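You operate a simulated robot arm through the tools that you are given. There is no shell and no other tool. Be economical: measure what you need, move in short steps, check, and stop when the job is done.

You are at the controls of a simulated two-armed robot. One attempt, no reset.

## Task
Take the red peg and leave it in the peg tub. Take the yellow peg and put it in the green tub. Put the green peg on the door end of the folding table. Put the red socks in the cotton bag. Put the 20 mm button pot from the door end of the folding table on top of the empty jar and the 25 mm button pot on the worktop corner. Any order will do. Set down upright: button pot.

Only the result counts: the job must be done as asked and must still hold three seconds after the hand-in. Knocking over, shifting, dropping, spilling or breaking anything else fails it.

## Robot
Two 7-joint arms with two-finger parallel grippers on one trunk, on a base that drives. Base frame: it is fixed to the floor where the robot stands at the start and does not move with it; the origin is under the middle of the robot, x ahead of it, y to its left, z up. Readings come in m, rad, newtons and seconds.
The left shoulder is at the start at [0.06, 0.144, 0.976], the right one opposite. With the tool pointing down near the work surface each hand reaches from about 0.24 to 0.48 m from the robot's upright axis, wherever it stands, measured 20 degrees to its own side. Places, roughly: button pot [0.5, 2, 1]; cotton bag [-1.1, 1.7, 0.2]; door end of the folding table [0.7, 2, 0.9]; empty jar [0.75, 2.25, 1]; green peg (4x3x10 cm) [0.5, 0.2, 0.9]; green tub (13x15x8 cm) [0.5, 1.6, 0.9]; peg tub (10x10x8 cm) [-1.5, -0.4, 0.2]; red peg (4x3x10 cm) [0.5, 0, 0.9]; red socks (8x4x5 cm) [0.5, 1.8, 0.9]; worktop corner [-3, 4.4, 0.9]; yellow peg (4x3x10 cm) [0.5, 0.2, 0.9]. Payload 1.57 kg a hand.
Tool frame (each hand has its own): the origin (TCP) lies between the finger pads and is the grasp point; the fingertips stand 0.03 m ahead of it; z points along the fingers, y is the line along which they close. Largest opening 0.11 m; finger width 0.024, thickness 0.012; the body of the gripper, 0.048 by 0.112 m, starts 0.078 m behind the TCP.
Orientation is that of the tool frame in the base frame, as a unit quaternion [w, x, y, z]. With the fingers straight down and closing along the base's y, the tool's x points along the base's -x, its y along +y and its z along -z.

## Interface
- The arms move only by the tool play_rows. It takes "left_motion", "right_motion" or both (then of equal length, played together; a hand with none holds still); each is a list of rows, each a list of 6 numbers: the shift along the base's x, y, z in units of 500 mm (1.0 is 500 mm), then the turn, a rotation vector about the base's x, y, z in units of 60 degrees (1.0 is 60 degrees). In form: [[dx, dy, dz, wx, wy, wz], ...]. A call has 1 to 10 rows; each row is the pose to reach, as a shift and turn from the pose commanded when the call began. "left_grip" and "right_grip" are, for a hand that has rows, the opening, from 0 (shut) to 1 (fully open), set as the call begins (left out, the last holds). A call with a number of a shift or a turn outside -1 to 1 is refused whole. Each row takes 0.2 s and may step no farther than 0.05 m and 0.15 rad from the row before; otherwise, or with a gripper value out of range, the whole call is refused. A pose out of reach is approached as far as the arm can. The call stops where the force on the tool passes 40 N (or 10 N more than at its start, if that is more) or the arm is blocked; 0.2 s more then pass. Each finger travels about 0.045 m/s and halts on what it meets, pressing with about 42 N; the grip force reading is that of the motor and also rises with nothing between the fingers. The clock runs only during rows and for 0.2 s after the last one: add rows that repeat a pose to give the fingers time. The reply holds the time, the measured pose of the TCP, the force on the tool along the base axes, the opening and the grip force, in the units named above and with some noise, with the torque about the TCP (base axes, N m) and any sound that the robot's microphone picked up.
- Cameras (640 x 400 px; columns grow to the right, rows downward): "scene" is now at [0.0427, 0.0108, 1.5945]; the picture's right is [0.15, -0.99, 0.00], its down [-0.73, -0.11, -0.67] and it looks along [0.67, 0.10, -0.74] (base axes); focal length 255 px, centre (320, 200). "left" rides on the left gripper at [0.07, -0.016, -0.141] in its tool frame; the picture's right is [0.23, 0.97, 0.00], its down [-0.86, 0.20, -0.48] and it looks along [-0.47, 0.11, 0.88] (tool axes); focal length 222 px, centre (320, 200). "right" rides on the right gripper at [0.07, 0.016, -0.141] in its tool frame; the picture's right is [-0.23, 0.97, 0.00], its down [-0.86, -0.20, -0.48] and it looks along [-0.47, -0.11, 0.88] (tool axes); focal length 222 px, centre (320, 200).
- get_image(camera): a new picture of that camera. The clock stands still meanwhile.
- raise_lower(by): slides the trunk up (or, below 0, down) by that many m; the arms and the scene camera ride with it, the base frame stays. It gives what a move gives, with no picture.
- base_move(legs): drives the robot by 1 to 6 legs, each [ahead, left, turn to the left] in m, m and rad, along the robot's own axes; the way and the turn of a leg run together, so that a leg with both is an arc; at most 1.5 m and 3.142 rad a leg. The arms and the cameras ride along, it lands a little off, and it stops where it bumps. It gives what a move gives.
- turn_head(pan, tilt): turns the head with the scene camera to pan (to the left, within 1.501 rad either way) and tilt (down, from -0.506 to 1.204), counted from straight ahead of the robot. It gives what a move gives.
- pixel_to_xyz(camera, pixels): for up to 12 pixels [column, row] of the newest picture of that camera ("zoom" is the newest enlarged one), the place [x, y, z] in the base frame of the surface seen there, good to about 0.002 m, but the place of the scene camera against the robot may be out by one fixed shift of up to 0.012 m in any direction. The clock stands still meanwhile.
- close_up(camera, box): a new picture of the part [left, top, right, bottom] of that camera's present view, enlarged. The clock stands still meanwhile.
- job_done(): hands the job in; it is judged then, once.

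Go step by step. Measure first, check grasps and placings, and put right what went wrong. The budget is 124 turns and 124 pictures, counting those below and the enlarged ones. Unless the task says otherwise, let go and move clear before handing in.

The tools are called by a JSON object that holds its "name" and its "arguments". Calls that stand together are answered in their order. play_rows: Moves the arms, as the interface text tells. Its arguments: {"type":"object","properties":{"left_motion":{"type":"array"},"left_grip":{"type":"number"},"right_motion":{"type":"array"},"right_grip":{"type":"number"}},"required":[]} The other tools are called the same way: raise_lower (by) slides the trunk up or down; base_move (legs) drives the base; turn_head (pan, tilt) turns the head that bears the scene camera; get_image (camera) takes a picture; pixel_to_xyz (camera, pixels) gives the place of the surface under pixels of a picture; close_up (camera, box) takes an enlarged picture of a part of a camera's view; job_done () hands the job in.

At the start:

```text
time: 0.0
left_tcp_pos: [0.4259, 0.2979, 1.0538]
left_ee_rot: [0.0, 0.0, 1.0, 0.001]
left_ft_force: [0.1, 0.0, -0.4]
left_wrist_torque: [0.0, -0.01, 0.01]
left_gripper_width: 0.1103
left_grasp_force: 0.0
right_tcp_pos: [0.5091, -0.0397, 1.1387]
right_ee_rot: [0.001, 0.0, 1.0, 0.0]
right_ft_force: [-0.3, 0.9, 0.4]
right_wrist_torque: [-0.03, 0.0, -0.01]
right_gripper_width: 0.1101
right_grasp_force: 0.0
trunk travel left (down, up): [-0.575, 0.015]
robot x, y, heading: [-0.0005, -0.001, 0.002]
head pan, tilt: [0.152, 0.829]
```

scene: 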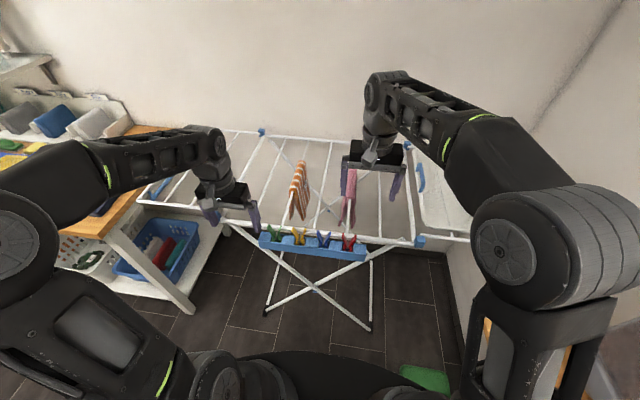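
right: 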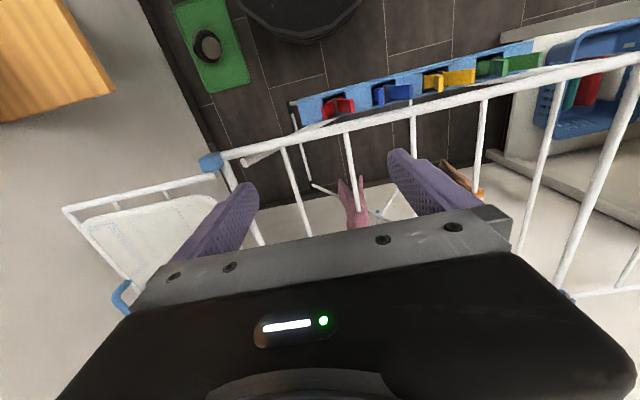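
left: 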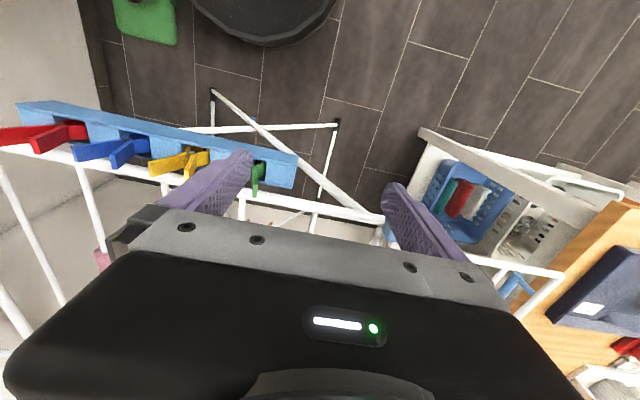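

The scene shows a blue rail with green, yellow, blue and red pegs around (270-350, 240) on the drying rack. I take an enlarged picture to measure the pegs.

{"name": "close_up", "arguments": {"camera": "scene", "box": [240, 210, 400, 310]}}

{"name": "close_up", "arguments": {"camera": "scene", "box": [0, 80, 240, 280]}}

```text
4.00 times, centred on (320, 260) of scene
```

zoom: 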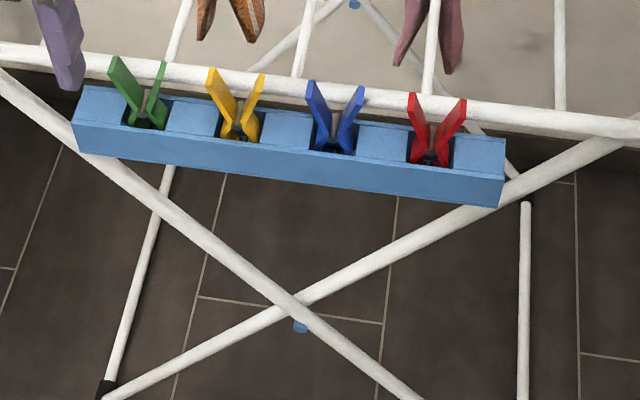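

```text
2.00 times, centred on (120, 180) of scene
```

zoom: 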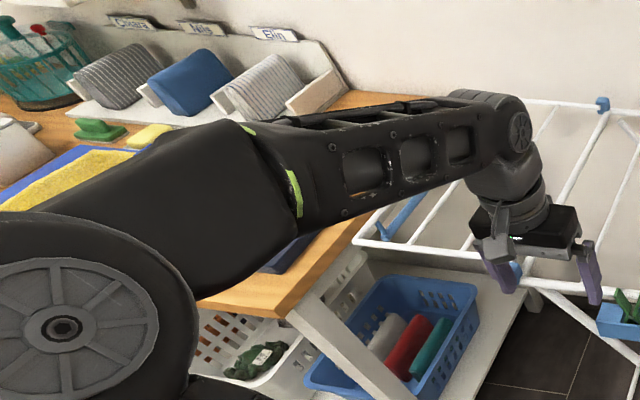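

The zoom shows the red peg at scene (349,240), yellow at (299,235), green at (274,232), legs splayed across y. I measure their tips and the rail.

{"name": "pixel_to_xyz", "arguments": {"camera": "scene", "pixels": [[343.7, 235.5], [355, 236.5], [347, 249.5], [293.5, 229.5], [304.5, 230.5], [299.5, 242], [269.5, 227], [280, 228], [276, 239], [311, 244], [336, 246], [290, 250]]}}

{"name": "close_up", "arguments": {"camera": "right", "box": [280, 40, 560, 215]}}

```text
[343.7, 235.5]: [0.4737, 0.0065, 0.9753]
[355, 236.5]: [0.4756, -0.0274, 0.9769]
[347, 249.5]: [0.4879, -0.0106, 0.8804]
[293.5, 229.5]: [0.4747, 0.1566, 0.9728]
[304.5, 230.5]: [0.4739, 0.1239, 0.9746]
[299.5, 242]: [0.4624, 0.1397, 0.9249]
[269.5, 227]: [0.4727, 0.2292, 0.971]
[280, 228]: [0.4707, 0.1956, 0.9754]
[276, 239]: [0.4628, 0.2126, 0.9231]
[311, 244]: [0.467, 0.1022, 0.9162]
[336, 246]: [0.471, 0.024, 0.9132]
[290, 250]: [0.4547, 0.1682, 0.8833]
```

```text
2.29 times, centred on (420, 128) of right
```

zoom: 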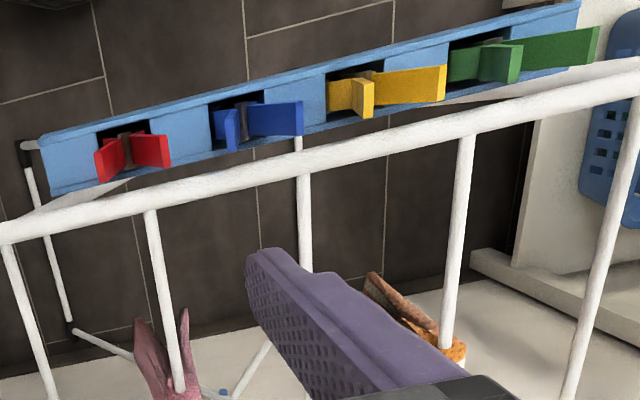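

The right-hand view shows the same pegs at closer range (zoom: red (110,160)-(150,150), yellow (395,90), green (500,60)). I measure through this camera to find the scene camera's shift, plus the rack bar.

{"name": "pixel_to_xyz", "arguments": {"camera": "zoom", "pixels": [[104, 170], [165, 152], [125, 140], [362, 100], [440, 85], [345, 92], [512, 66], [592, 45], [180, 130], [300, 100], [100, 206], [400, 140]]}}

{"name": "turn_head", "arguments": {"pan": 1.2, "tilt": 0.5}}

{"name": "get_image", "arguments": {"camera": "scene"}}

```text
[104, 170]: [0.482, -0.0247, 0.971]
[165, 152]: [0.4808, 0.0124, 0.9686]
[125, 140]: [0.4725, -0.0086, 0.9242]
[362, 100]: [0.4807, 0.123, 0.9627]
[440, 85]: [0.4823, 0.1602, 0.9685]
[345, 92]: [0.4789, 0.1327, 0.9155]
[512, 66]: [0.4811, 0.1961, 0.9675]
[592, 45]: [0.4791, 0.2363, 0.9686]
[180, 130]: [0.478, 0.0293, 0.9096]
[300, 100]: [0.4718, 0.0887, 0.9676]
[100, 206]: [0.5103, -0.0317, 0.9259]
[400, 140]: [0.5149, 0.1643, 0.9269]
```

```text
time: 1.3
left_tcp_pos: [0.4241, 0.2981, 1.0524]
left_ee_rot: [0.0, 0.0, 1.0, 0.0]
left_ft_force: [0.2, 0.6, 0.1]
left_wrist_torque: [-0.02, -0.01, 0.0]
left_gripper_width: 0.11
left_grasp_force: 0.1
right_tcp_pos: [0.5092, -0.0404, 1.1394]
right_ee_rot: [0.001, 0.0, 1.0, 0.0]
right_ft_force: [-0.3, 0.3, -0.2]
right_wrist_torque: [-0.01, 0.03, 0.0]
right_gripper_width: 0.1099
right_grasp_force: 0.0
trunk travel left (down, up): [-0.575, 0.015]
robot x, y, heading: [-0.0029, -0.0004, 0.002]
head pan, tilt: [1.201, 0.499]
```

```text
117 pictures are left
```

scene: 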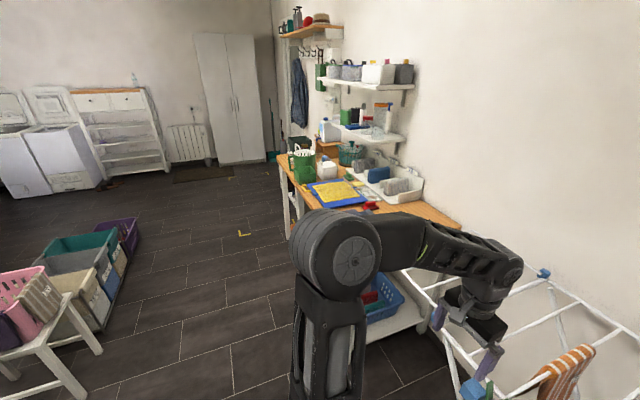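

Right-camera data put the red peg at (0.480, -0.006) with top at 0.970, rail top 0.912, bar at x 0.51; the scene camera reads about 7 mm short in x and 6 mm high. I lower the right hand over the red peg with a 60 mm opening.

{"name": "play_rows", "arguments": {"right_motion": [[-0.03, 0.034, 0, 0, 0, 0], [-0.058, 0.068, 0, 0, 0, 0], [-0.058, 0.068, -0.09, 0, 0, 0], [-0.058, 0.068, -0.18, 0, 0, 0], [-0.058, 0.068, -0.25, 0, 0, 0]], "right_grip": 0.55}}

{"name": "get_image", "arguments": {"camera": "right"}}

```text
time: 2.5
left_tcp_pos: [0.4242, 0.2978, 1.0526]
left_ee_rot: [0.0, 0.0, 1.0, 0.0]
left_ft_force: [-0.5, 0.6, -0.9]
left_wrist_torque: [-0.03, 0.01, -0.01]
left_gripper_width: 0.1099
left_grasp_force: 0.1
right_tcp_pos: [0.4811, -0.0047, 1.0135]
right_ee_rot: [0.001, -0.001, 1.0, 0.0]
right_ft_force: [0.1, 0.0, -0.5]
right_wrist_torque: [0.0, 0.04, 0.01]
right_gripper_width: 0.0608
right_grasp_force: 0.0
trunk travel left (down, up): [-0.575, 0.015]
robot x, y, heading: [0.0034, -0.0011, -0.002]
head pan, tilt: [1.201, 0.499]
```

```text
116 pictures are left
```

right: 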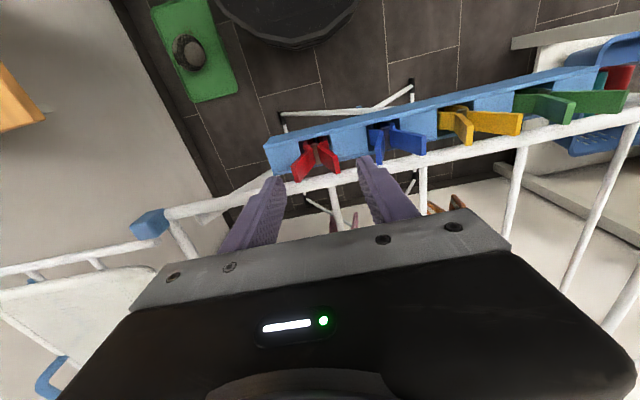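

The red peg (300-335,160) lies between the finger tips (272,185)/(368,165) but possibly nearer the camera; I measure tips and peg in this picture.

{"name": "pixel_to_xyz", "arguments": {"camera": "right", "pixels": [[272, 186], [367, 164], [297, 177], [338, 168], [318, 152], [375, 162], [424, 150], [280, 182], [300, 150], [346, 145]]}}

```text
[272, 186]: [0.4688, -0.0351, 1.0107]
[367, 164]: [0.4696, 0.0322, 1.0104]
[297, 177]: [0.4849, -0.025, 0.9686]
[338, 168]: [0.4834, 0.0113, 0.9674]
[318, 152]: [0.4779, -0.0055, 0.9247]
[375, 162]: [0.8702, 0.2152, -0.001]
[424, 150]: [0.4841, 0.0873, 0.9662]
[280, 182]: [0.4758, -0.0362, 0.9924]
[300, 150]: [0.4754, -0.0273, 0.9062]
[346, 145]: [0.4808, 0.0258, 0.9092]
```

Fingers sit at x 0.481 and straddle the peg (y -0.025…0.011); I go down 60 mm, shift 2 mm right, and close in the next call.

{"name": "play_rows", "arguments": {"right_motion": [[0, -0.005, -0.06, 0, 0, 0], [0, -0.005, -0.12, 0, 0, 0]]}}

{"name": "play_rows", "arguments": {"right_motion": [[0, 0, 0, 0, 0, 0], [0, 0, 0, 0, 0, 0], [0, 0, 0, 0, 0, 0], [0, 0, 0, 0, 0, 0]], "right_grip": 0}}

{"name": "get_image", "arguments": {"camera": "right"}}

```text
time: 3.1
left_tcp_pos: [0.423, 0.2977, 1.0531]
left_ee_rot: [0.0, 0.001, 1.0, 0.0]
left_ft_force: [-0.1, -0.2, -1.1]
left_wrist_torque: [0.02, -0.03, 0.0]
left_gripper_width: 0.1103
left_grasp_force: 0.0
right_tcp_pos: [0.4795, -0.008, 0.9528]
right_ee_rot: [0.001, -0.001, 1.0, 0.0]
right_ft_force: [0.7, 0.9, 0.4]
right_wrist_torque: [-0.03, -0.03, 0.03]
right_gripper_width: 0.0605
right_grasp_force: 0.1
trunk travel left (down, up): [-0.575, 0.015]
robot x, y, heading: [-0.0009, -0.0009, 0.004]
head pan, tilt: [1.201, 0.499]
```

```text
time: 4.1
left_tcp_pos: [0.4238, 0.2983, 1.0532]
left_ee_rot: [0.001, 0.001, 1.0, 0.0]
left_ft_force: [-0.3, -0.6, -0.1]
left_wrist_torque: [-0.01, 0.01, 0.0]
left_gripper_width: 0.1099
left_grasp_force: 0.1
right_tcp_pos: [0.4805, -0.007, 0.955]
right_ee_rot: [0.001, -0.001, 1.0, 0.001]
right_ft_force: [0.2, 3.7, 5.9]
right_wrist_torque: [0.07, 0.02, 0.01]
right_gripper_width: 0.0309
right_grasp_force: 16.1
trunk travel left (down, up): [-0.575, 0.015]
robot x, y, heading: [-0.0025, -0.0017, 0.0]
head pan, tilt: [1.201, 0.499]
```

```text
115 pictures are left
```

right: 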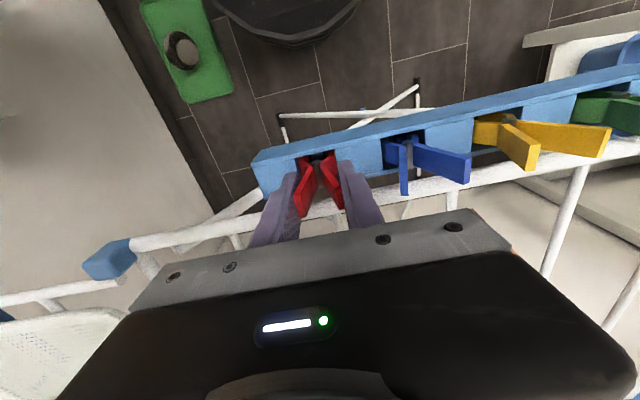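

Both fingers hold the red peg at 31 mm, grip force 16 N. I lift straight up 150 mm and check.

{"name": "play_rows", "arguments": {"right_motion": [[0, 0, 0.06, 0, 0, 0], [0, 0, 0.14, 0, 0, 0], [0, 0, 0.22, 0, 0, 0], [0, 0, 0.3, 0, 0, 0]]}}

{"name": "get_image", "arguments": {"camera": "right"}}

{"name": "turn_head", "arguments": {"pan": -1.5, "tilt": 0.6}}

{"name": "get_image", "arguments": {"camera": "scene"}}

```text
time: 5.1
left_tcp_pos: [0.4238, 0.2978, 1.0531]
left_ee_rot: [0.0, 0.0, 1.0, 0.0]
left_ft_force: [0.1, 0.3, -0.3]
left_wrist_torque: [-0.01, -0.01, 0.01]
left_gripper_width: 0.1098
left_grasp_force: 0.0
right_tcp_pos: [0.4791, -0.0074, 1.1043]
right_ee_rot: [0.002, 0.0, 1.0, 0.0]
right_ft_force: [0.2, 0.4, -0.6]
right_wrist_torque: [0.0, 0.02, 0.0]
right_gripper_width: 0.0
right_grasp_force: 15.8
trunk travel left (down, up): [-0.575, 0.015]
robot x, y, heading: [-0.0006, -0.0006, 0.002]
head pan, tilt: [1.201, 0.499]
```

```text
114 pictures are left
```

right: 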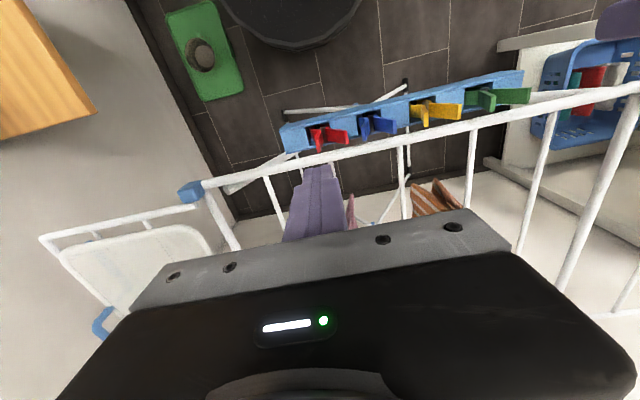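

```text
time: 7.5
left_tcp_pos: [0.4236, 0.2981, 1.0528]
left_ee_rot: [-0.001, 0.0, 1.0, 0.0]
left_ft_force: [-0.1, -0.4, -0.1]
left_wrist_torque: [0.01, -0.03, -0.01]
left_gripper_width: 0.1102
left_grasp_force: 0.1
right_tcp_pos: [0.48, -0.0068, 1.1039]
right_ee_rot: [0.001, 0.0, 1.0, 0.0]
right_ft_force: [-0.5, -0.8, -0.1]
right_wrist_torque: [0.0, 0.04, -0.02]
right_gripper_width: 0.0001
right_grasp_force: 16.0
trunk travel left (down, up): [-0.575, 0.015]
robot x, y, heading: [0.002, -0.0025, 0.003]
head pan, tilt: [-1.499, 0.6]
```

```text
113 pictures are left
```

scene: 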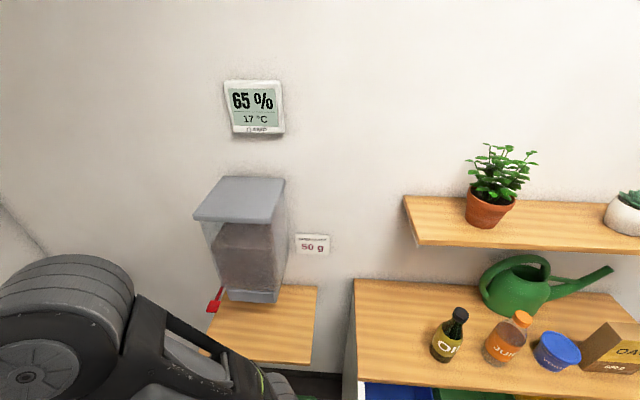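

The opening reads 0 and the red peg is still in the rail at (325,138): it slipped out of the grip. I look closely at its shape and measure its depth along x.

{"name": "close_up", "arguments": {"camera": "right", "box": [270, 80, 390, 155]}}

{"name": "close_up", "arguments": {"camera": "left", "box": [0, 80, 320, 280]}}

```text
5.33 times, centred on (330, 118) of right
```

zoom: 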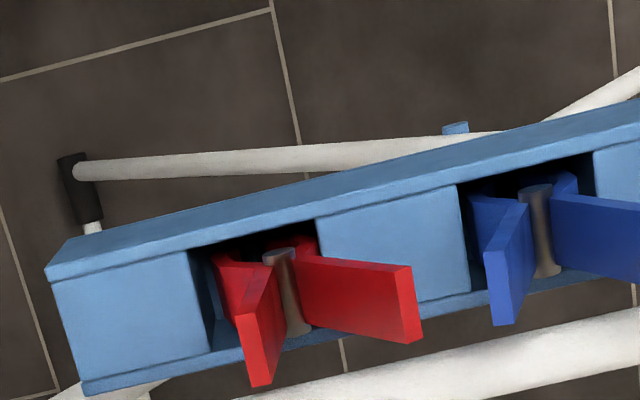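

```text
2.00 times, centred on (160, 180) of left
```

zoom: 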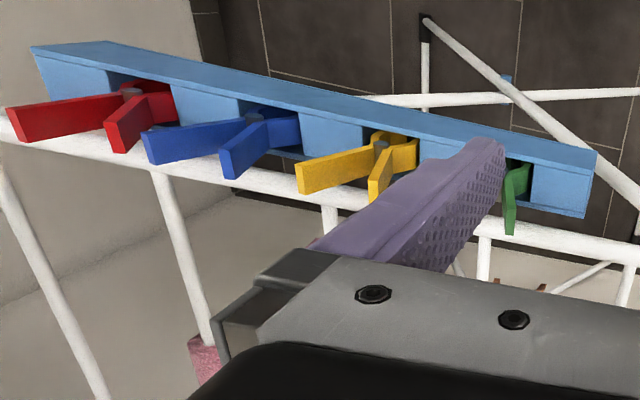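

The zoom shows a hinged, X-shaped peg: squeezing its handles likely spread the jaws in the slot. I will instead grip its flat faces along x, so I turn the right hand 90 degrees at height.

{"name": "play_rows", "arguments": {"right_motion": [[0, 0, 0, 0, 0, 0.14], [0, 0, 0, 0, 0, 0.28], [0, 0, 0, 0, 0, 0.42], [0, 0, 0, 0, 0, 0.56], [0, 0, 0, 0, 0, 0.7], [0, 0, 0, 0, 0, 0.84], [0, 0, 0, 0, 0, 0.98]], "right_grip": 0.6}}

{"name": "play_rows", "arguments": {"right_motion": [[0, 0, 0, 0, 0, 0.14], [0, 0, 0, 0, 0, 0.28], [0, 0, 0, 0, 0, 0.42], [0, 0, 0, 0, 0, 0.52], [0, 0, -0.09, 0, 0, 0.52], [0, 0, -0.15, 0, 0, 0.52]]}}

{"name": "get_image", "arguments": {"camera": "right"}}

```text
time: 9.1
left_tcp_pos: [0.424, 0.2975, 1.0533]
left_ee_rot: [0.001, 0.0, 1.0, 0.0]
left_ft_force: [1.0, -0.1, -0.7]
left_wrist_torque: [-0.02, -0.02, 0.01]
left_gripper_width: 0.1101
left_grasp_force: 0.0
right_tcp_pos: [0.4812, -0.0083, 1.1037]
right_ee_rot: [0.001, -0.492, 0.871, 0.001]
right_ft_force: [-1.0, -1.3, 0.8]
right_wrist_torque: [0.03, -0.04, -0.01]
right_gripper_width: 0.0659
right_grasp_force: 0.0
trunk travel left (down, up): [-0.575, 0.015]
robot x, y, heading: [-0.0001, -0.0001, 0.002]
head pan, tilt: [-1.499, 0.6]
```

```text
time: 10.5
left_tcp_pos: [0.4244, 0.2983, 1.0532]
left_ee_rot: [0.0, 0.0, 1.0, 0.0]
left_ft_force: [-0.2, -1.2, -0.7]
left_wrist_torque: [-0.01, 0.01, 0.0]
left_gripper_width: 0.1101
left_grasp_force: 0.1
right_tcp_pos: [0.4812, -0.0094, 1.0291]
right_ee_rot: [0.0, 0.708, -0.706, 0.0]
right_ft_force: [0.3, -0.1, 1.0]
right_wrist_torque: [0.03, 0.02, -0.02]
right_gripper_width: 0.066
right_grasp_force: 0.0
trunk travel left (down, up): [-0.575, 0.015]
robot x, y, heading: [-0.0015, -0.0018, -0.002]
head pan, tilt: [-1.499, 0.6]
```

```text
110 pictures are left
```

right: 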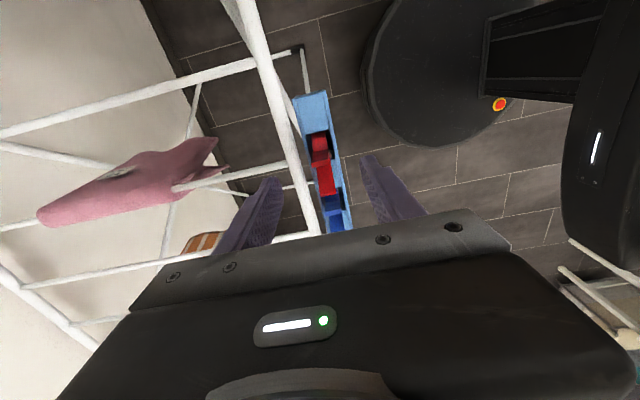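

Now viewed from -y, the red peg is at (320,160) between the fingers; I enlarge and measure its thickness in x.

{"name": "close_up", "arguments": {"camera": "right", "box": [240, 90, 400, 240]}}

```text
2.67 times, centred on (320, 165) of right
```

zoom: 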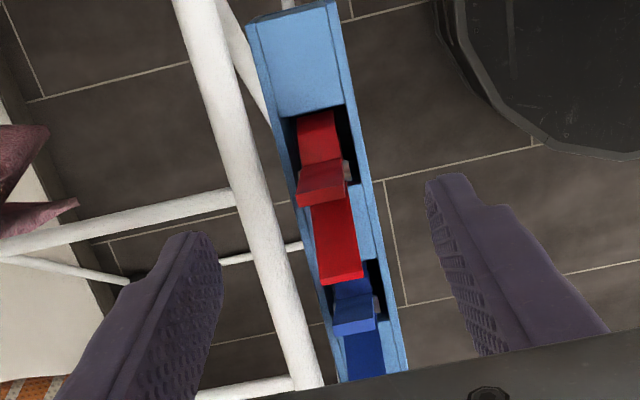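

{"name": "pixel_to_xyz", "arguments": {"camera": "zoom", "pixels": [[299, 200], [344, 195], [300, 178], [345, 168], [322, 280], [361, 272], [348, 172], [250, 215], [205, 250], [438, 195], [225, 150], [310, 385]]}}

```text
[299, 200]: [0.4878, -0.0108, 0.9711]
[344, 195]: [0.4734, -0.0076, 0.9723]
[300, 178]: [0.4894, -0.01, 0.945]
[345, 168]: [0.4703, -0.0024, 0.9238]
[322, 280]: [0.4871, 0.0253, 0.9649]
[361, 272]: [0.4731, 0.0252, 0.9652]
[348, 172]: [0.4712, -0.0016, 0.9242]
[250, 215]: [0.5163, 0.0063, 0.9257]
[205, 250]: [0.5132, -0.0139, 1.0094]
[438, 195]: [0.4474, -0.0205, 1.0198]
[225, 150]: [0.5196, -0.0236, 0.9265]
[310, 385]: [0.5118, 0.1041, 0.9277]
```

Handles are 14 mm thick (x 0.473-0.488) and the peg now leans slightly with centre y about 0.004. I descend with 44 mm opening to z 0.960 (tips above the bar at 0.927) and close.

{"name": "play_rows", "arguments": {"right_motion": [[0, 0.026, 0, 0, 0, 0], [0, 0.026, 0, 0, 0, 0], [0, 0.026, -0.07, 0, 0, 0], [0, 0.026, -0.136, 0, 0, 0]], "right_grip": 0.4}}

{"name": "play_rows", "arguments": {"right_motion": [[0, 0, 0, 0, 0, 0], [0, 0, 0, 0, 0, 0], [0, 0, 0, 0, 0, 0], [0, 0, 0, 0, 0, 0]], "right_grip": 0}}

{"name": "get_image", "arguments": {"camera": "right"}}

```text
time: 11.5
left_tcp_pos: [0.4242, 0.297, 1.0538]
left_ee_rot: [0.001, 0.0, 1.0, 0.001]
left_ft_force: [0.5, 0.4, -0.4]
left_wrist_torque: [0.04, -0.01, 0.02]
left_gripper_width: 0.1098
left_grasp_force: 0.2
right_tcp_pos: [0.4816, 0.0046, 0.96]
right_ee_rot: [0.0, -0.707, 0.707, 0.0]
right_ft_force: [0.0, 0.6, 0.2]
right_wrist_torque: [0.01, 0.04, 0.01]
right_gripper_width: 0.0439
right_grasp_force: 0.2
trunk travel left (down, up): [-0.575, 0.015]
robot x, y, heading: [0.0004, 0.0021, 0.001]
head pan, tilt: [-1.499, 0.6]
```

```text
time: 12.5
left_tcp_pos: [0.4247, 0.2987, 1.0531]
left_ee_rot: [0.0, 0.0, 1.0, 0.0]
left_ft_force: [-0.3, 0.5, 0.4]
left_wrist_torque: [0.01, -0.03, 0.0]
left_gripper_width: 0.1103
left_grasp_force: 0.1
right_tcp_pos: [0.482, 0.0051, 0.9608]
right_ee_rot: [0.0, 0.707, -0.707, -0.001]
right_ft_force: [-0.3, 0.1, -1.3]
right_wrist_torque: [0.04, 0.03, 0.01]
right_gripper_width: 0.0161
right_grasp_force: 16.1
trunk travel left (down, up): [-0.575, 0.015]
robot x, y, heading: [0.0002, -0.0025, -0.001]
head pan, tilt: [-1.499, 0.6]
```

```text
108 pictures are left
```

right: 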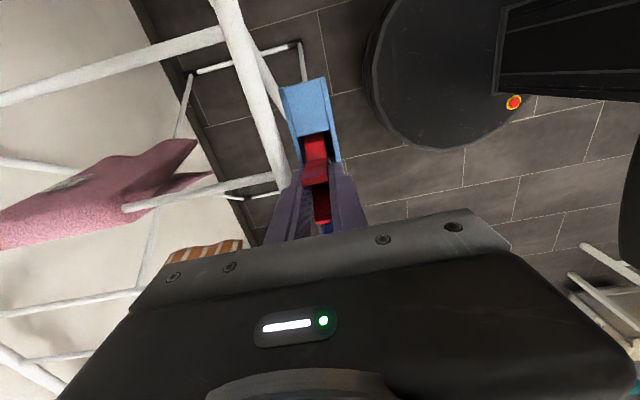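

Fingers are closed on the red peg at 16 mm. I lift slowly.

{"name": "play_rows", "arguments": {"right_motion": [[0, 0, 0.03, 0, 0, 0], [0, 0, 0.06, 0, 0, 0], [0, 0, 0.1, 0, 0, 0], [0, 0, 0.15, 0, 0, 0], [0, 0, 0.21, 0, 0, 0], [0, 0, 0.27, 0, 0, 0]]}}

{"name": "get_image", "arguments": {"camera": "right"}}

```text
time: 13.9
left_tcp_pos: [0.4239, 0.2972, 1.0524]
left_ee_rot: [0.0, 0.0, 1.0, 0.0]
left_ft_force: [-0.9, 0.4, -0.3]
left_wrist_torque: [0.01, 0.01, -0.01]
left_gripper_width: 0.11
left_grasp_force: 0.0
right_tcp_pos: [0.4795, 0.0055, 1.0969]
right_ee_rot: [-0.001, 0.707, -0.707, -0.001]
right_ft_force: [0.2, 0.3, -0.1]
right_wrist_torque: [0.0, 0.0, -0.04]
right_gripper_width: 0.0158
right_grasp_force: 16.4
trunk travel left (down, up): [-0.575, 0.015]
robot x, y, heading: [-0.0, -0.0023, -0.005]
head pan, tilt: [-1.499, 0.6]
```

```text
107 pictures are left
```

right: 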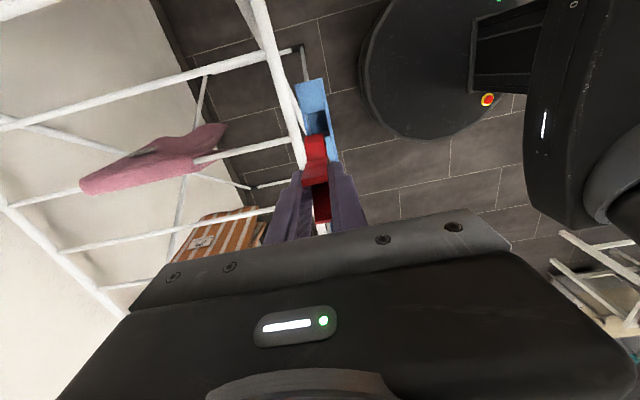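

The peg is out and held (16 mm). Before driving I check clearances around the robot: measure right-side things in the last scene picture and look left.

{"name": "pixel_to_xyz", "arguments": {"camera": "scene", "pixels": [[310, 330], [360, 290], [600, 385], [240, 200], [500, 240], [420, 240]]}}

{"name": "turn_head", "arguments": {"pan": 1.5, "tilt": 0.7}}

{"name": "get_image", "arguments": {"camera": "scene"}}

```text
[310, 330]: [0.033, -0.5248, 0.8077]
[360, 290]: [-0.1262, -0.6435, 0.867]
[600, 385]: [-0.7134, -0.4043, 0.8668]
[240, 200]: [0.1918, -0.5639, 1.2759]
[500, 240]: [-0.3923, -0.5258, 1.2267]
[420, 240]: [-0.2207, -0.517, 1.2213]
```

```text
time: 16.5
left_tcp_pos: [0.4231, 0.2986, 1.0517]
left_ee_rot: [-0.001, 0.0, 1.0, 0.001]
left_ft_force: [-0.5, -0.1, 0.2]
left_wrist_torque: [0.01, -0.01, -0.03]
left_gripper_width: 0.1099
left_grasp_force: 0.0
right_tcp_pos: [0.4813, 0.0035, 1.0961]
right_ee_rot: [-0.001, 0.707, -0.707, 0.0]
right_ft_force: [-0.3, 0.0, -0.6]
right_wrist_torque: [0.02, 0.01, 0.01]
right_gripper_width: 0.0159
right_grasp_force: 16.3
trunk travel left (down, up): [-0.575, 0.015]
robot x, y, heading: [0.003, 0.0038, 0.002]
head pan, tilt: [1.499, 0.7]
```

```text
106 pictures are left
```

scene: 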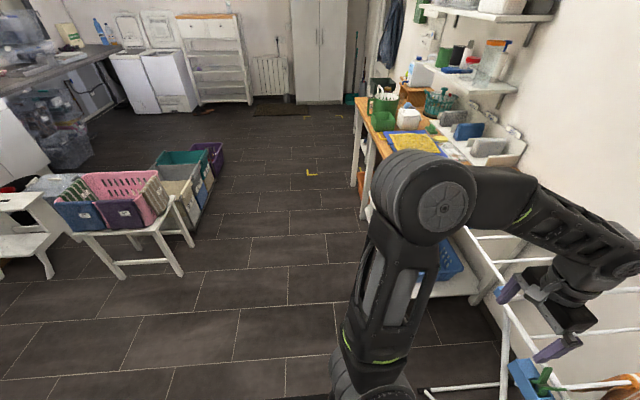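

The left is open floor; the low bench with baskets is at (130,230). I measure it and the worktop for planning the route.

{"name": "pixel_to_xyz", "arguments": {"camera": "scene", "pixels": [[120, 275], [182, 275], [20, 280], [175, 205], [45, 265], [205, 205], [310, 172], [360, 215], [400, 135], [460, 160], [20, 200], [360, 110]]}}

{"name": "base_move", "arguments": {"legs": [[-0.3, 0.0, 0.0], [-0.1, 0.4, 0.0], [0.0, 0.0, 1.5]]}}

{"name": "get_image", "arguments": {"camera": "scene"}}

```text
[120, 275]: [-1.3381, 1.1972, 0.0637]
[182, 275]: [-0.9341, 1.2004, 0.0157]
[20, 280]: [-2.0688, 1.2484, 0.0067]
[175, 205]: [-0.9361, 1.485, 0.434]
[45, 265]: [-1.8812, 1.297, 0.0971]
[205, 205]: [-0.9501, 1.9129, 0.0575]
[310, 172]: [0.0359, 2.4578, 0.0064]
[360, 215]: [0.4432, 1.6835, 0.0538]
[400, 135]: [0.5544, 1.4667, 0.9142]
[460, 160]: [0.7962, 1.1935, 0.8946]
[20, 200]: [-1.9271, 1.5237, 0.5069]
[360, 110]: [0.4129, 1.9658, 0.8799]
```

```text
time: 24.3
left_tcp_pos: [-0.6656, 0.8446, 1.0542]
left_ee_rot: [0.0, -0.681, 0.732, 0.001]
left_ft_force: [-0.8, 0.9, -0.1]
left_wrist_torque: [-0.03, 0.02, 0.01]
left_gripper_width: 0.1099
left_grasp_force: 0.1
right_tcp_pos: [-0.3695, 0.8802, 1.0976]
right_ee_rot: [0.0, 0.999, -0.037, -0.001]
right_ft_force: [0.6, 0.6, -1.0]
right_wrist_torque: [0.01, -0.02, -0.04]
right_gripper_width: 0.016
right_grasp_force: 16.0
trunk travel left (down, up): [-0.575, 0.015]
robot x, y, heading: [-0.4001, 0.3982, 1.505]
head pan, tilt: [1.499, 0.7]
```

```text
105 pictures are left
```

scene: 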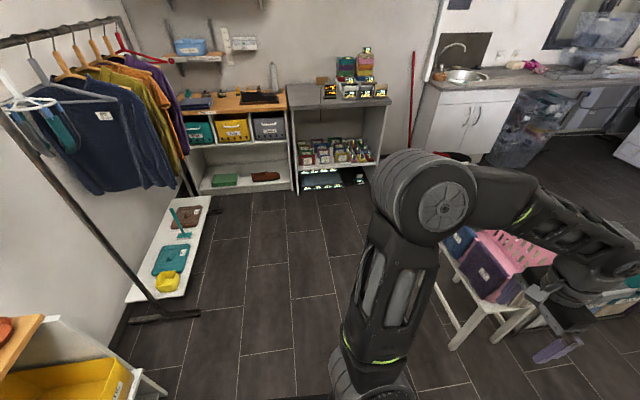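

A low white shelf under the clothes rail holds a yellow box at (168,282) and a teal one at (170,258). I measure and zoom to find the peg tub.

{"name": "close_up", "arguments": {"camera": "scene", "box": [110, 190, 230, 310]}}

{"name": "pixel_to_xyz", "arguments": {"camera": "scene", "pixels": [[168, 282], [170, 258], [182, 215], [185, 296], [212, 198], [130, 298], [150, 315], [100, 250], [195, 310]]}}

```text
3.33 times, centred on (170, 250) of scene
```

zoom: 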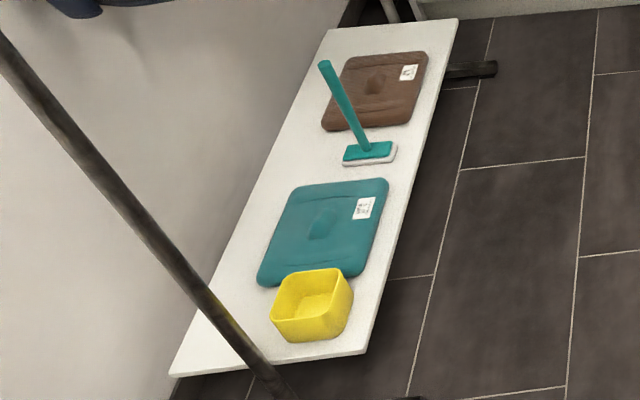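

```text
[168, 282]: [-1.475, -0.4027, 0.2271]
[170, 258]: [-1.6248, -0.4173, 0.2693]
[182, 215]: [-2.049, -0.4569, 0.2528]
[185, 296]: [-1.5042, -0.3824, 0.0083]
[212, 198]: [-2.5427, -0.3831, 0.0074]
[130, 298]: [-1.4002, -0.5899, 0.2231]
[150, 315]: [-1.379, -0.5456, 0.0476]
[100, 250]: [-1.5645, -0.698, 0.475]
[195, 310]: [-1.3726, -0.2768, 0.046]
```

The yellow open box at zoom (312,305), world (-1.475,-0.40), is the peg tub; the rail's foot reaches y≈-0.28 at x≈-1.37. I drive to about (-1.325, 0.45) facing -y and look.

{"name": "base_move", "arguments": {"legs": [[0, 0, 1.63], [0.925, 0, 0], [0, 0, 1.577]]}}

{"name": "turn_head", "arguments": {"pan": 0.0, "tilt": 0.75}}

{"name": "get_image", "arguments": {"camera": "scene"}}

```text
time: 37.0
left_tcp_pos: [-1.0306, -0.013, 1.0539]
left_ee_rot: [0.0, 0.71, 0.704, 0.0]
left_ft_force: [0.4, 0.1, 0.0]
left_wrist_torque: [0.02, 0.03, -0.01]
left_gripper_width: 0.1101
left_grasp_force: 0.1
right_tcp_pos: [-1.3254, -0.0665, 1.0958]
right_ee_rot: [0.001, 0.005, 1.0, -0.001]
right_ft_force: [-0.5, -0.3, 0.2]
right_wrist_torque: [-0.04, 0.02, 0.0]
right_gripper_width: 0.0161
right_grasp_force: 15.8
trunk travel left (down, up): [-0.575, 0.015]
robot x, y, heading: [-1.3239, 0.4149, -1.573]
head pan, tilt: [1.499, 0.7]
```

```text
time: 38.6
left_tcp_pos: [-1.0316, -0.0123, 1.0522]
left_ee_rot: [0.0, 0.71, 0.704, 0.0]
left_ft_force: [0.9, 0.7, 0.0]
left_wrist_torque: [-0.01, 0.02, 0.0]
left_gripper_width: 0.1101
left_grasp_force: 0.1
right_tcp_pos: [-1.324, -0.067, 1.097]
right_ee_rot: [0.001, 0.005, 1.0, 0.0]
right_ft_force: [0.2, -0.6, -0.4]
right_wrist_torque: [-0.01, 0.01, 0.01]
right_gripper_width: 0.0158
right_grasp_force: 15.9
trunk travel left (down, up): [-0.575, 0.015]
robot x, y, heading: [-1.3224, 0.4119, -1.58]
head pan, tilt: [0.0, 0.75]
```

```text
103 pictures are left
```

scene: 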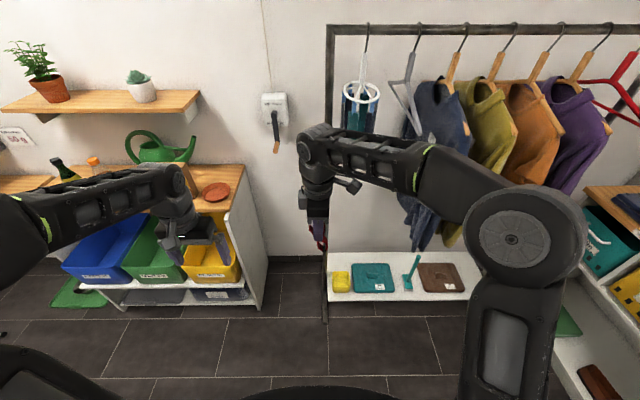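

Now I see the yellow peg tub at (341,283), the rail post at (328,200), the cabinet end at (250,250). I measure these plus the clothes and the hanging ring-shaped thing at (360,95).

{"name": "pixel_to_xyz", "arguments": {"camera": "scene", "pixels": [[341, 276], [341, 287], [334, 284], [349, 284], [250, 240], [262, 300], [327, 200], [325, 318], [358, 120], [425, 240], [452, 240], [240, 285]]}}

{"name": "close_up", "arguments": {"camera": "scene", "box": [290, 230, 410, 330]}}

```text
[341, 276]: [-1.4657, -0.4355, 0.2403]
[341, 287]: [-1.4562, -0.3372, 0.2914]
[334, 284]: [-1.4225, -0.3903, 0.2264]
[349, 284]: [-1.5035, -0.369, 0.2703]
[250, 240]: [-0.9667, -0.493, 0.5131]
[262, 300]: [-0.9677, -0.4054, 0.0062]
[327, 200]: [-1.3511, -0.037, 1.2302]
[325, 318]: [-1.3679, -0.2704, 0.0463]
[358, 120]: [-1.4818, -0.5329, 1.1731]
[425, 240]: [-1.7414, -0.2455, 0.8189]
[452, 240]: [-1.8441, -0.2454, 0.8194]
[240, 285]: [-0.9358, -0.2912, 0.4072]
```

```text
4.00 times, centred on (350, 280) of scene
```

zoom: 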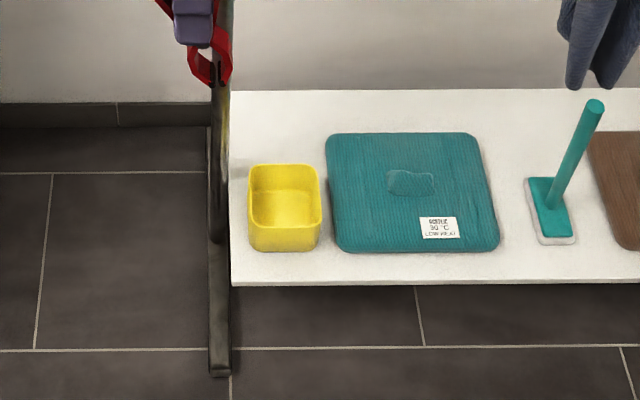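

The tub centre is about (-1.46,-0.395), cabinet end x≈-0.967, garments hang down to z≈0.82. I lower the trunk fully here, then shift right and drive in gently.

{"name": "raise_lower", "arguments": {"by": -0.57}}

{"name": "base_move", "arguments": {"legs": [[0, -0.09, 0.008], [0.3, 0, 0]]}}

{"name": "get_image", "arguments": {"camera": "scene"}}

{"name": "get_image", "arguments": {"camera": "right"}}

```text
refused: -0.57 is not a number from -0.4 to 0.4
```

```text
time: 41.3
left_tcp_pos: [-1.1192, -0.3092, 1.0531]
left_ee_rot: [0.0, 0.708, 0.706, 0.001]
left_ft_force: [-0.1, 0.2, -0.1]
left_wrist_torque: [0.02, 0.05, 0.0]
left_gripper_width: 0.1099
left_grasp_force: 0.0
right_tcp_pos: [-1.4112, -0.3656, 1.0964]
right_ee_rot: [0.001, 0.001, 1.0, 0.001]
right_ft_force: [0.8, 0.6, -0.4]
right_wrist_torque: [-0.04, 0.02, -0.02]
right_gripper_width: 0.0164
right_grasp_force: 15.6
trunk travel left (down, up): [-0.575, 0.015]
robot x, y, heading: [-1.4168, 0.1108, -1.574]
head pan, tilt: [0.0, 0.75]
```

```text
101 pictures are left
```

scene: 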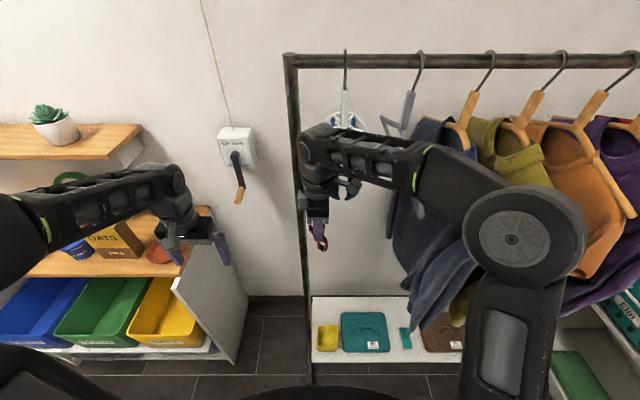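

```text
100 pictures are left
```

right: 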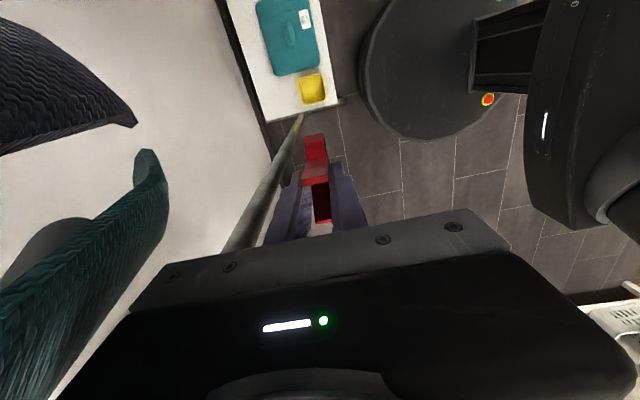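

The lowering was refused (limit 0.4) and the base moved in while still high; nothing was touched (forces ~0). I back off 0.25 m, then lower in two steps.

{"name": "base_move", "arguments": {"legs": [[-0.25, 0, 0]]}}

{"name": "raise_lower", "arguments": {"by": -0.4}}

{"name": "raise_lower", "arguments": {"by": -0.16}}

{"name": "get_image", "arguments": {"camera": "scene"}}

{"name": "get_image", "arguments": {"camera": "right"}}

```text
time: 43.1
left_tcp_pos: [-1.1192, -0.0563, 1.0537]
left_ee_rot: [0.0, 0.708, 0.706, 0.0]
left_ft_force: [0.4, -0.2, 0.8]
left_wrist_torque: [-0.01, 0.01, -0.02]
left_gripper_width: 0.1099
left_grasp_force: 0.1
right_tcp_pos: [-1.4116, -0.1112, 1.0975]
right_ee_rot: [0.001, 0.002, 1.0, 0.001]
right_ft_force: [0.1, -0.3, -1.0]
right_wrist_torque: [0.01, -0.01, 0.05]
right_gripper_width: 0.0159
right_grasp_force: 15.8
trunk travel left (down, up): [-0.575, 0.015]
robot x, y, heading: [-1.4153, 0.365, -1.577]
head pan, tilt: [0.0, 0.75]
```

```text
time: 47.0
left_tcp_pos: [-1.1175, -0.0568, 0.6539]
left_ee_rot: [0.0, 0.708, 0.706, -0.001]
left_ft_force: [-0.1, 1.2, -0.3]
left_wrist_torque: [-0.02, 0.0, -0.01]
left_gripper_width: 0.1101
left_grasp_force: 0.0
right_tcp_pos: [-1.4127, -0.1129, 0.6961]
right_ee_rot: [0.002, 0.002, 1.0, 0.001]
right_ft_force: [0.1, 0.2, -0.7]
right_wrist_torque: [-0.03, -0.02, 0.0]
right_gripper_width: 0.016
right_grasp_force: 16.5
trunk travel left (down, up): [-0.175, 0.415]
robot x, y, heading: [-1.4122, 0.3701, -1.575]
head pan, tilt: [0.0, 0.75]
```

```text
time: 48.8
left_tcp_pos: [-1.1179, -0.0559, 0.4941]
left_ee_rot: [-0.001, 0.708, 0.706, 0.0]
left_ft_force: [0.0, -0.7, -0.2]
left_wrist_torque: [0.02, -0.01, 0.0]
left_gripper_width: 0.1101
left_grasp_force: 0.0
right_tcp_pos: [-1.4118, -0.1138, 0.5361]
right_ee_rot: [0.001, 0.002, 1.0, 0.0]
right_ft_force: [0.2, 0.6, -0.7]
right_wrist_torque: [-0.01, -0.01, 0.03]
right_gripper_width: 0.0158
right_grasp_force: 16.0
trunk travel left (down, up): [-0.015, 0.575]
robot x, y, heading: [-1.4123, 0.3708, -1.577]
head pan, tilt: [0.0, 0.75]
```

```text
99 pictures are left
```

scene: 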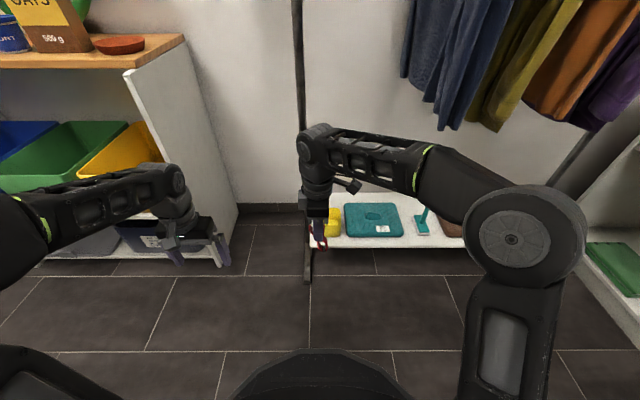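

```text
98 pictures are left
```

right: 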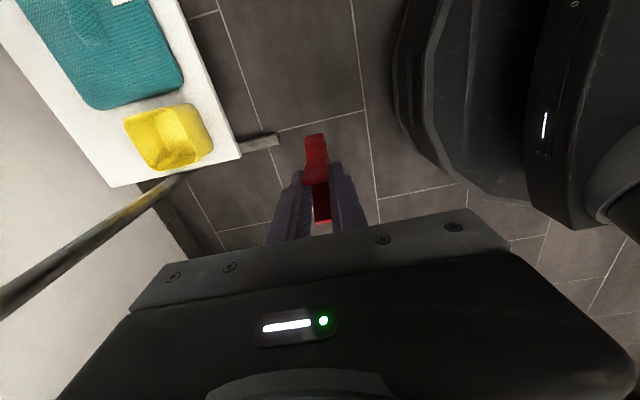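

The right camera now sees the yellow tub at (170,135) and the post at (90,245). I measure both.

{"name": "pixel_to_xyz", "arguments": {"camera": "right", "pixels": [[126, 120], [195, 104], [212, 148], [145, 168], [160, 130], [150, 128], [60, 265], [170, 185], [180, 125], [235, 150], [305, 140]]}}

{"name": "close_up", "arguments": {"camera": "right", "box": [90, 70, 250, 170]}}

```text
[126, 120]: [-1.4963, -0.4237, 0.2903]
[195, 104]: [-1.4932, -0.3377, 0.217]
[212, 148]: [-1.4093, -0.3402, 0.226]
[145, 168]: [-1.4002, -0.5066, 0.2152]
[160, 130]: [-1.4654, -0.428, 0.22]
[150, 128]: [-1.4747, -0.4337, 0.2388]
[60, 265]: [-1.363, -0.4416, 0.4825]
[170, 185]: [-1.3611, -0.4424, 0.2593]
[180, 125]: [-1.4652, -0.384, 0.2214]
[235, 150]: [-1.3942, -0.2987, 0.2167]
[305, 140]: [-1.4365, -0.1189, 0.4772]
```

```text
4.00 times, centred on (170, 120) of right
```

zoom: 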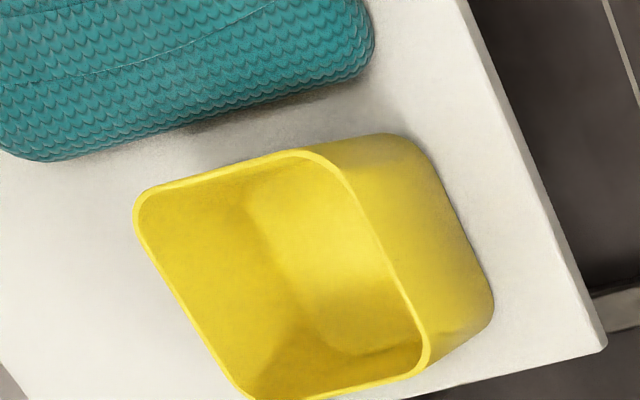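

{"name": "pixel_to_xyz", "arguments": {"camera": "zoom", "pixels": [[142, 192], [139, 212], [300, 153], [340, 175], [422, 365], [424, 340], [330, 390], [240, 390], [350, 290]]}}

```text
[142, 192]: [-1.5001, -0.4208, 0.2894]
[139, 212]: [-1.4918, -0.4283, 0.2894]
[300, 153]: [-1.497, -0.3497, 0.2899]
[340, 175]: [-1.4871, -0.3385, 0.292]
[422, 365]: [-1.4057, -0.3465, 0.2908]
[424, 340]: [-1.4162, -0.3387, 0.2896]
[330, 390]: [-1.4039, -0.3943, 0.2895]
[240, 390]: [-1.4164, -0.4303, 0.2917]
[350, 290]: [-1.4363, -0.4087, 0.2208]
```

Tub spans x -1.502…-1.402, y -0.433…-0.337, rim z 0.291, floor 0.221; post at (-1.363,-0.44). I drive ahead 0.30 and right 0.03 so the hand comes over the tub.

{"name": "base_move", "arguments": {"legs": [[0, -0.03, 0.006], [0.29, 0, 0]]}}

{"name": "get_image", "arguments": {"camera": "right"}}

```text
time: 51.2
left_tcp_pos: [-1.1454, -0.3435, 0.4945]
left_ee_rot: [0.0, 0.707, 0.708, -0.001]
left_ft_force: [-0.4, 1.0, 0.2]
left_wrist_torque: [-0.01, -0.02, -0.02]
left_gripper_width: 0.11
left_grasp_force: 0.0
right_tcp_pos: [-1.4402, -0.4004, 0.5369]
right_ee_rot: [0.0, -0.001, 1.0, 0.0]
right_ft_force: [-0.1, 0.0, 0.2]
right_wrist_torque: [-0.02, 0.02, 0.03]
right_gripper_width: 0.016
right_grasp_force: 16.4
trunk travel left (down, up): [-0.015, 0.575]
robot x, y, heading: [-1.4461, 0.0787, -1.567]
head pan, tilt: [0.0, 0.75]
```

```text
96 pictures are left
```

right: 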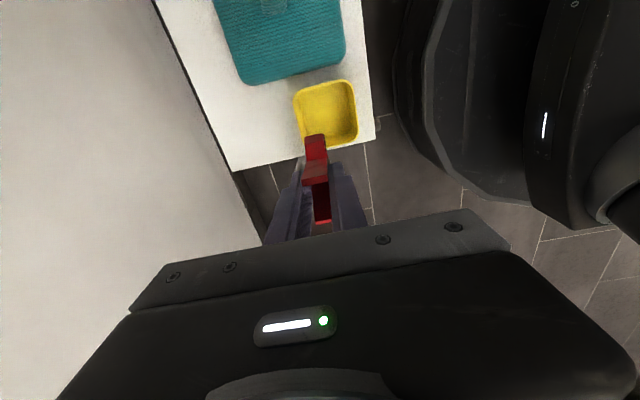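

The hand is at (-1.440,-0.400), tub centre (-1.452,-0.385). I correct by a few mm and lower to z 0.33, force-guarded.

{"name": "play_rows", "arguments": {"right_motion": [[-0.012, 0.03, 0, 0, 0, 0], [-0.012, 0.03, -0.08, 0, 0, 0], [-0.012, 0.03, -0.16, 0, 0, 0], [-0.012, 0.03, -0.24, 0, 0, 0], [-0.012, 0.03, -0.3, 0, 0, 0]]}}

{"name": "get_image", "arguments": {"camera": "right"}}

```text
time: 52.4
left_tcp_pos: [-1.1458, -0.3428, 0.4925]
left_ee_rot: [0.0, 0.706, 0.708, 0.0]
left_ft_force: [0.1, -0.7, -0.5]
left_wrist_torque: [-0.02, -0.01, -0.02]
left_gripper_width: 0.11
left_grasp_force: 0.0
right_tcp_pos: [-1.4444, -0.3861, 0.3851]
right_ee_rot: [0.0, 0.0, 1.0, -0.001]
right_ft_force: [-0.1, 0.3, 0.8]
right_wrist_torque: [0.0, -0.01, 0.0]
right_gripper_width: 0.0159
right_grasp_force: 16.0
trunk travel left (down, up): [-0.015, 0.575]
robot x, y, heading: [-1.4401, 0.0821, -1.571]
head pan, tilt: [0.0, 0.75]
```

```text
95 pictures are left
```

right: 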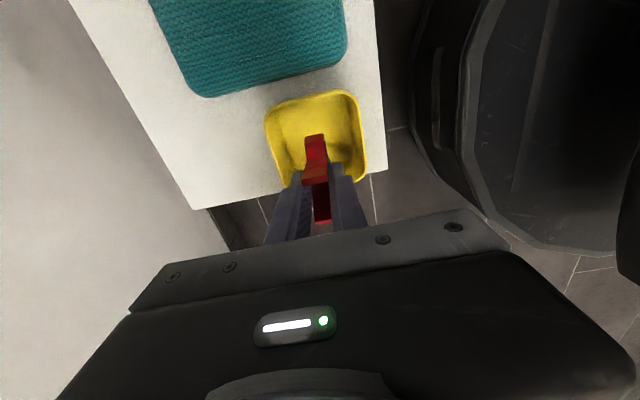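

The peg is entering the tub centrally. I go down to z≈0.325 and open to 40 mm.

{"name": "play_rows", "arguments": {"right_motion": [[0, 0, -0.04, 0, 0, 0], [0, 0, -0.08, 0, 0, 0], [0, 0, -0.12, 0, 0, 0]]}}

{"name": "play_rows", "arguments": {"right_motion": [[0, 0, 0, 0, 0, 0], [0, 0, 0, 0, 0, 0], [0, 0, 0, 0, 0, 0], [0, 0, 0.08, 0, 0, 0], [0, 0, 0.16, 0, 0, 0], [0, 0, 0.24, 0, 0, 0], [0, 0, 0.32, 0, 0, 0], [0, 0, 0.4, 0, 0, 0]], "right_grip": 0.36}}

{"name": "get_image", "arguments": {"camera": "right"}}

```text
time: 53.2
left_tcp_pos: [-1.1459, -0.3443, 0.4925]
left_ee_rot: [0.0, 0.707, 0.707, 0.0]
left_ft_force: [-0.5, -0.6, 0.0]
left_wrist_torque: [-0.03, 0.03, -0.01]
left_gripper_width: 0.1101
left_grasp_force: 0.1
right_tcp_pos: [-1.4434, -0.3861, 0.3269]
right_ee_rot: [0.001, -0.001, 1.0, 0.0]
right_ft_force: [-0.3, -0.8, 0.1]
right_wrist_torque: [-0.01, 0.02, 0.02]
right_gripper_width: 0.0159
right_grasp_force: 16.2
trunk travel left (down, up): [-0.015, 0.575]
robot x, y, heading: [-1.4463, 0.0802, -1.572]
head pan, tilt: [0.0, 0.75]
```

```text
time: 55.0
left_tcp_pos: [-1.1459, -0.3437, 0.4928]
left_ee_rot: [0.0, 0.706, 0.708, 0.001]
left_ft_force: [-0.1, -0.7, 0.1]
left_wrist_torque: [0.02, 0.0, -0.01]
left_gripper_width: 0.1105
left_grasp_force: 0.1
right_tcp_pos: [-1.4446, -0.3858, 0.5268]
right_ee_rot: [0.0, -0.001, 1.0, 0.0]
right_ft_force: [-0.2, -0.8, -0.9]
right_wrist_torque: [0.05, 0.01, 0.0]
right_gripper_width: 0.0396
right_grasp_force: 0.0
trunk travel left (down, up): [-0.015, 0.575]
robot x, y, heading: [-1.4423, 0.0823, -1.566]
head pan, tilt: [0.0, 0.75]
```

```text
94 pictures are left
```

right: 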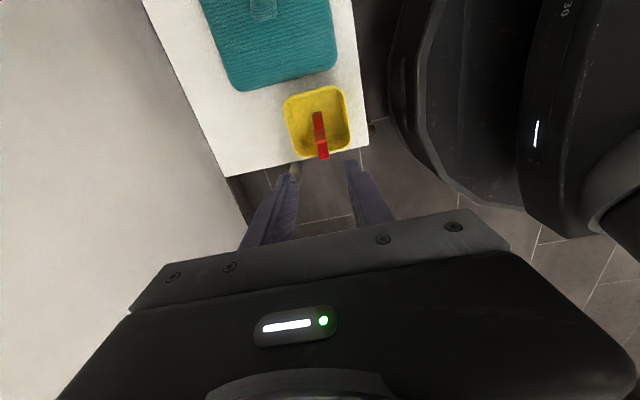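

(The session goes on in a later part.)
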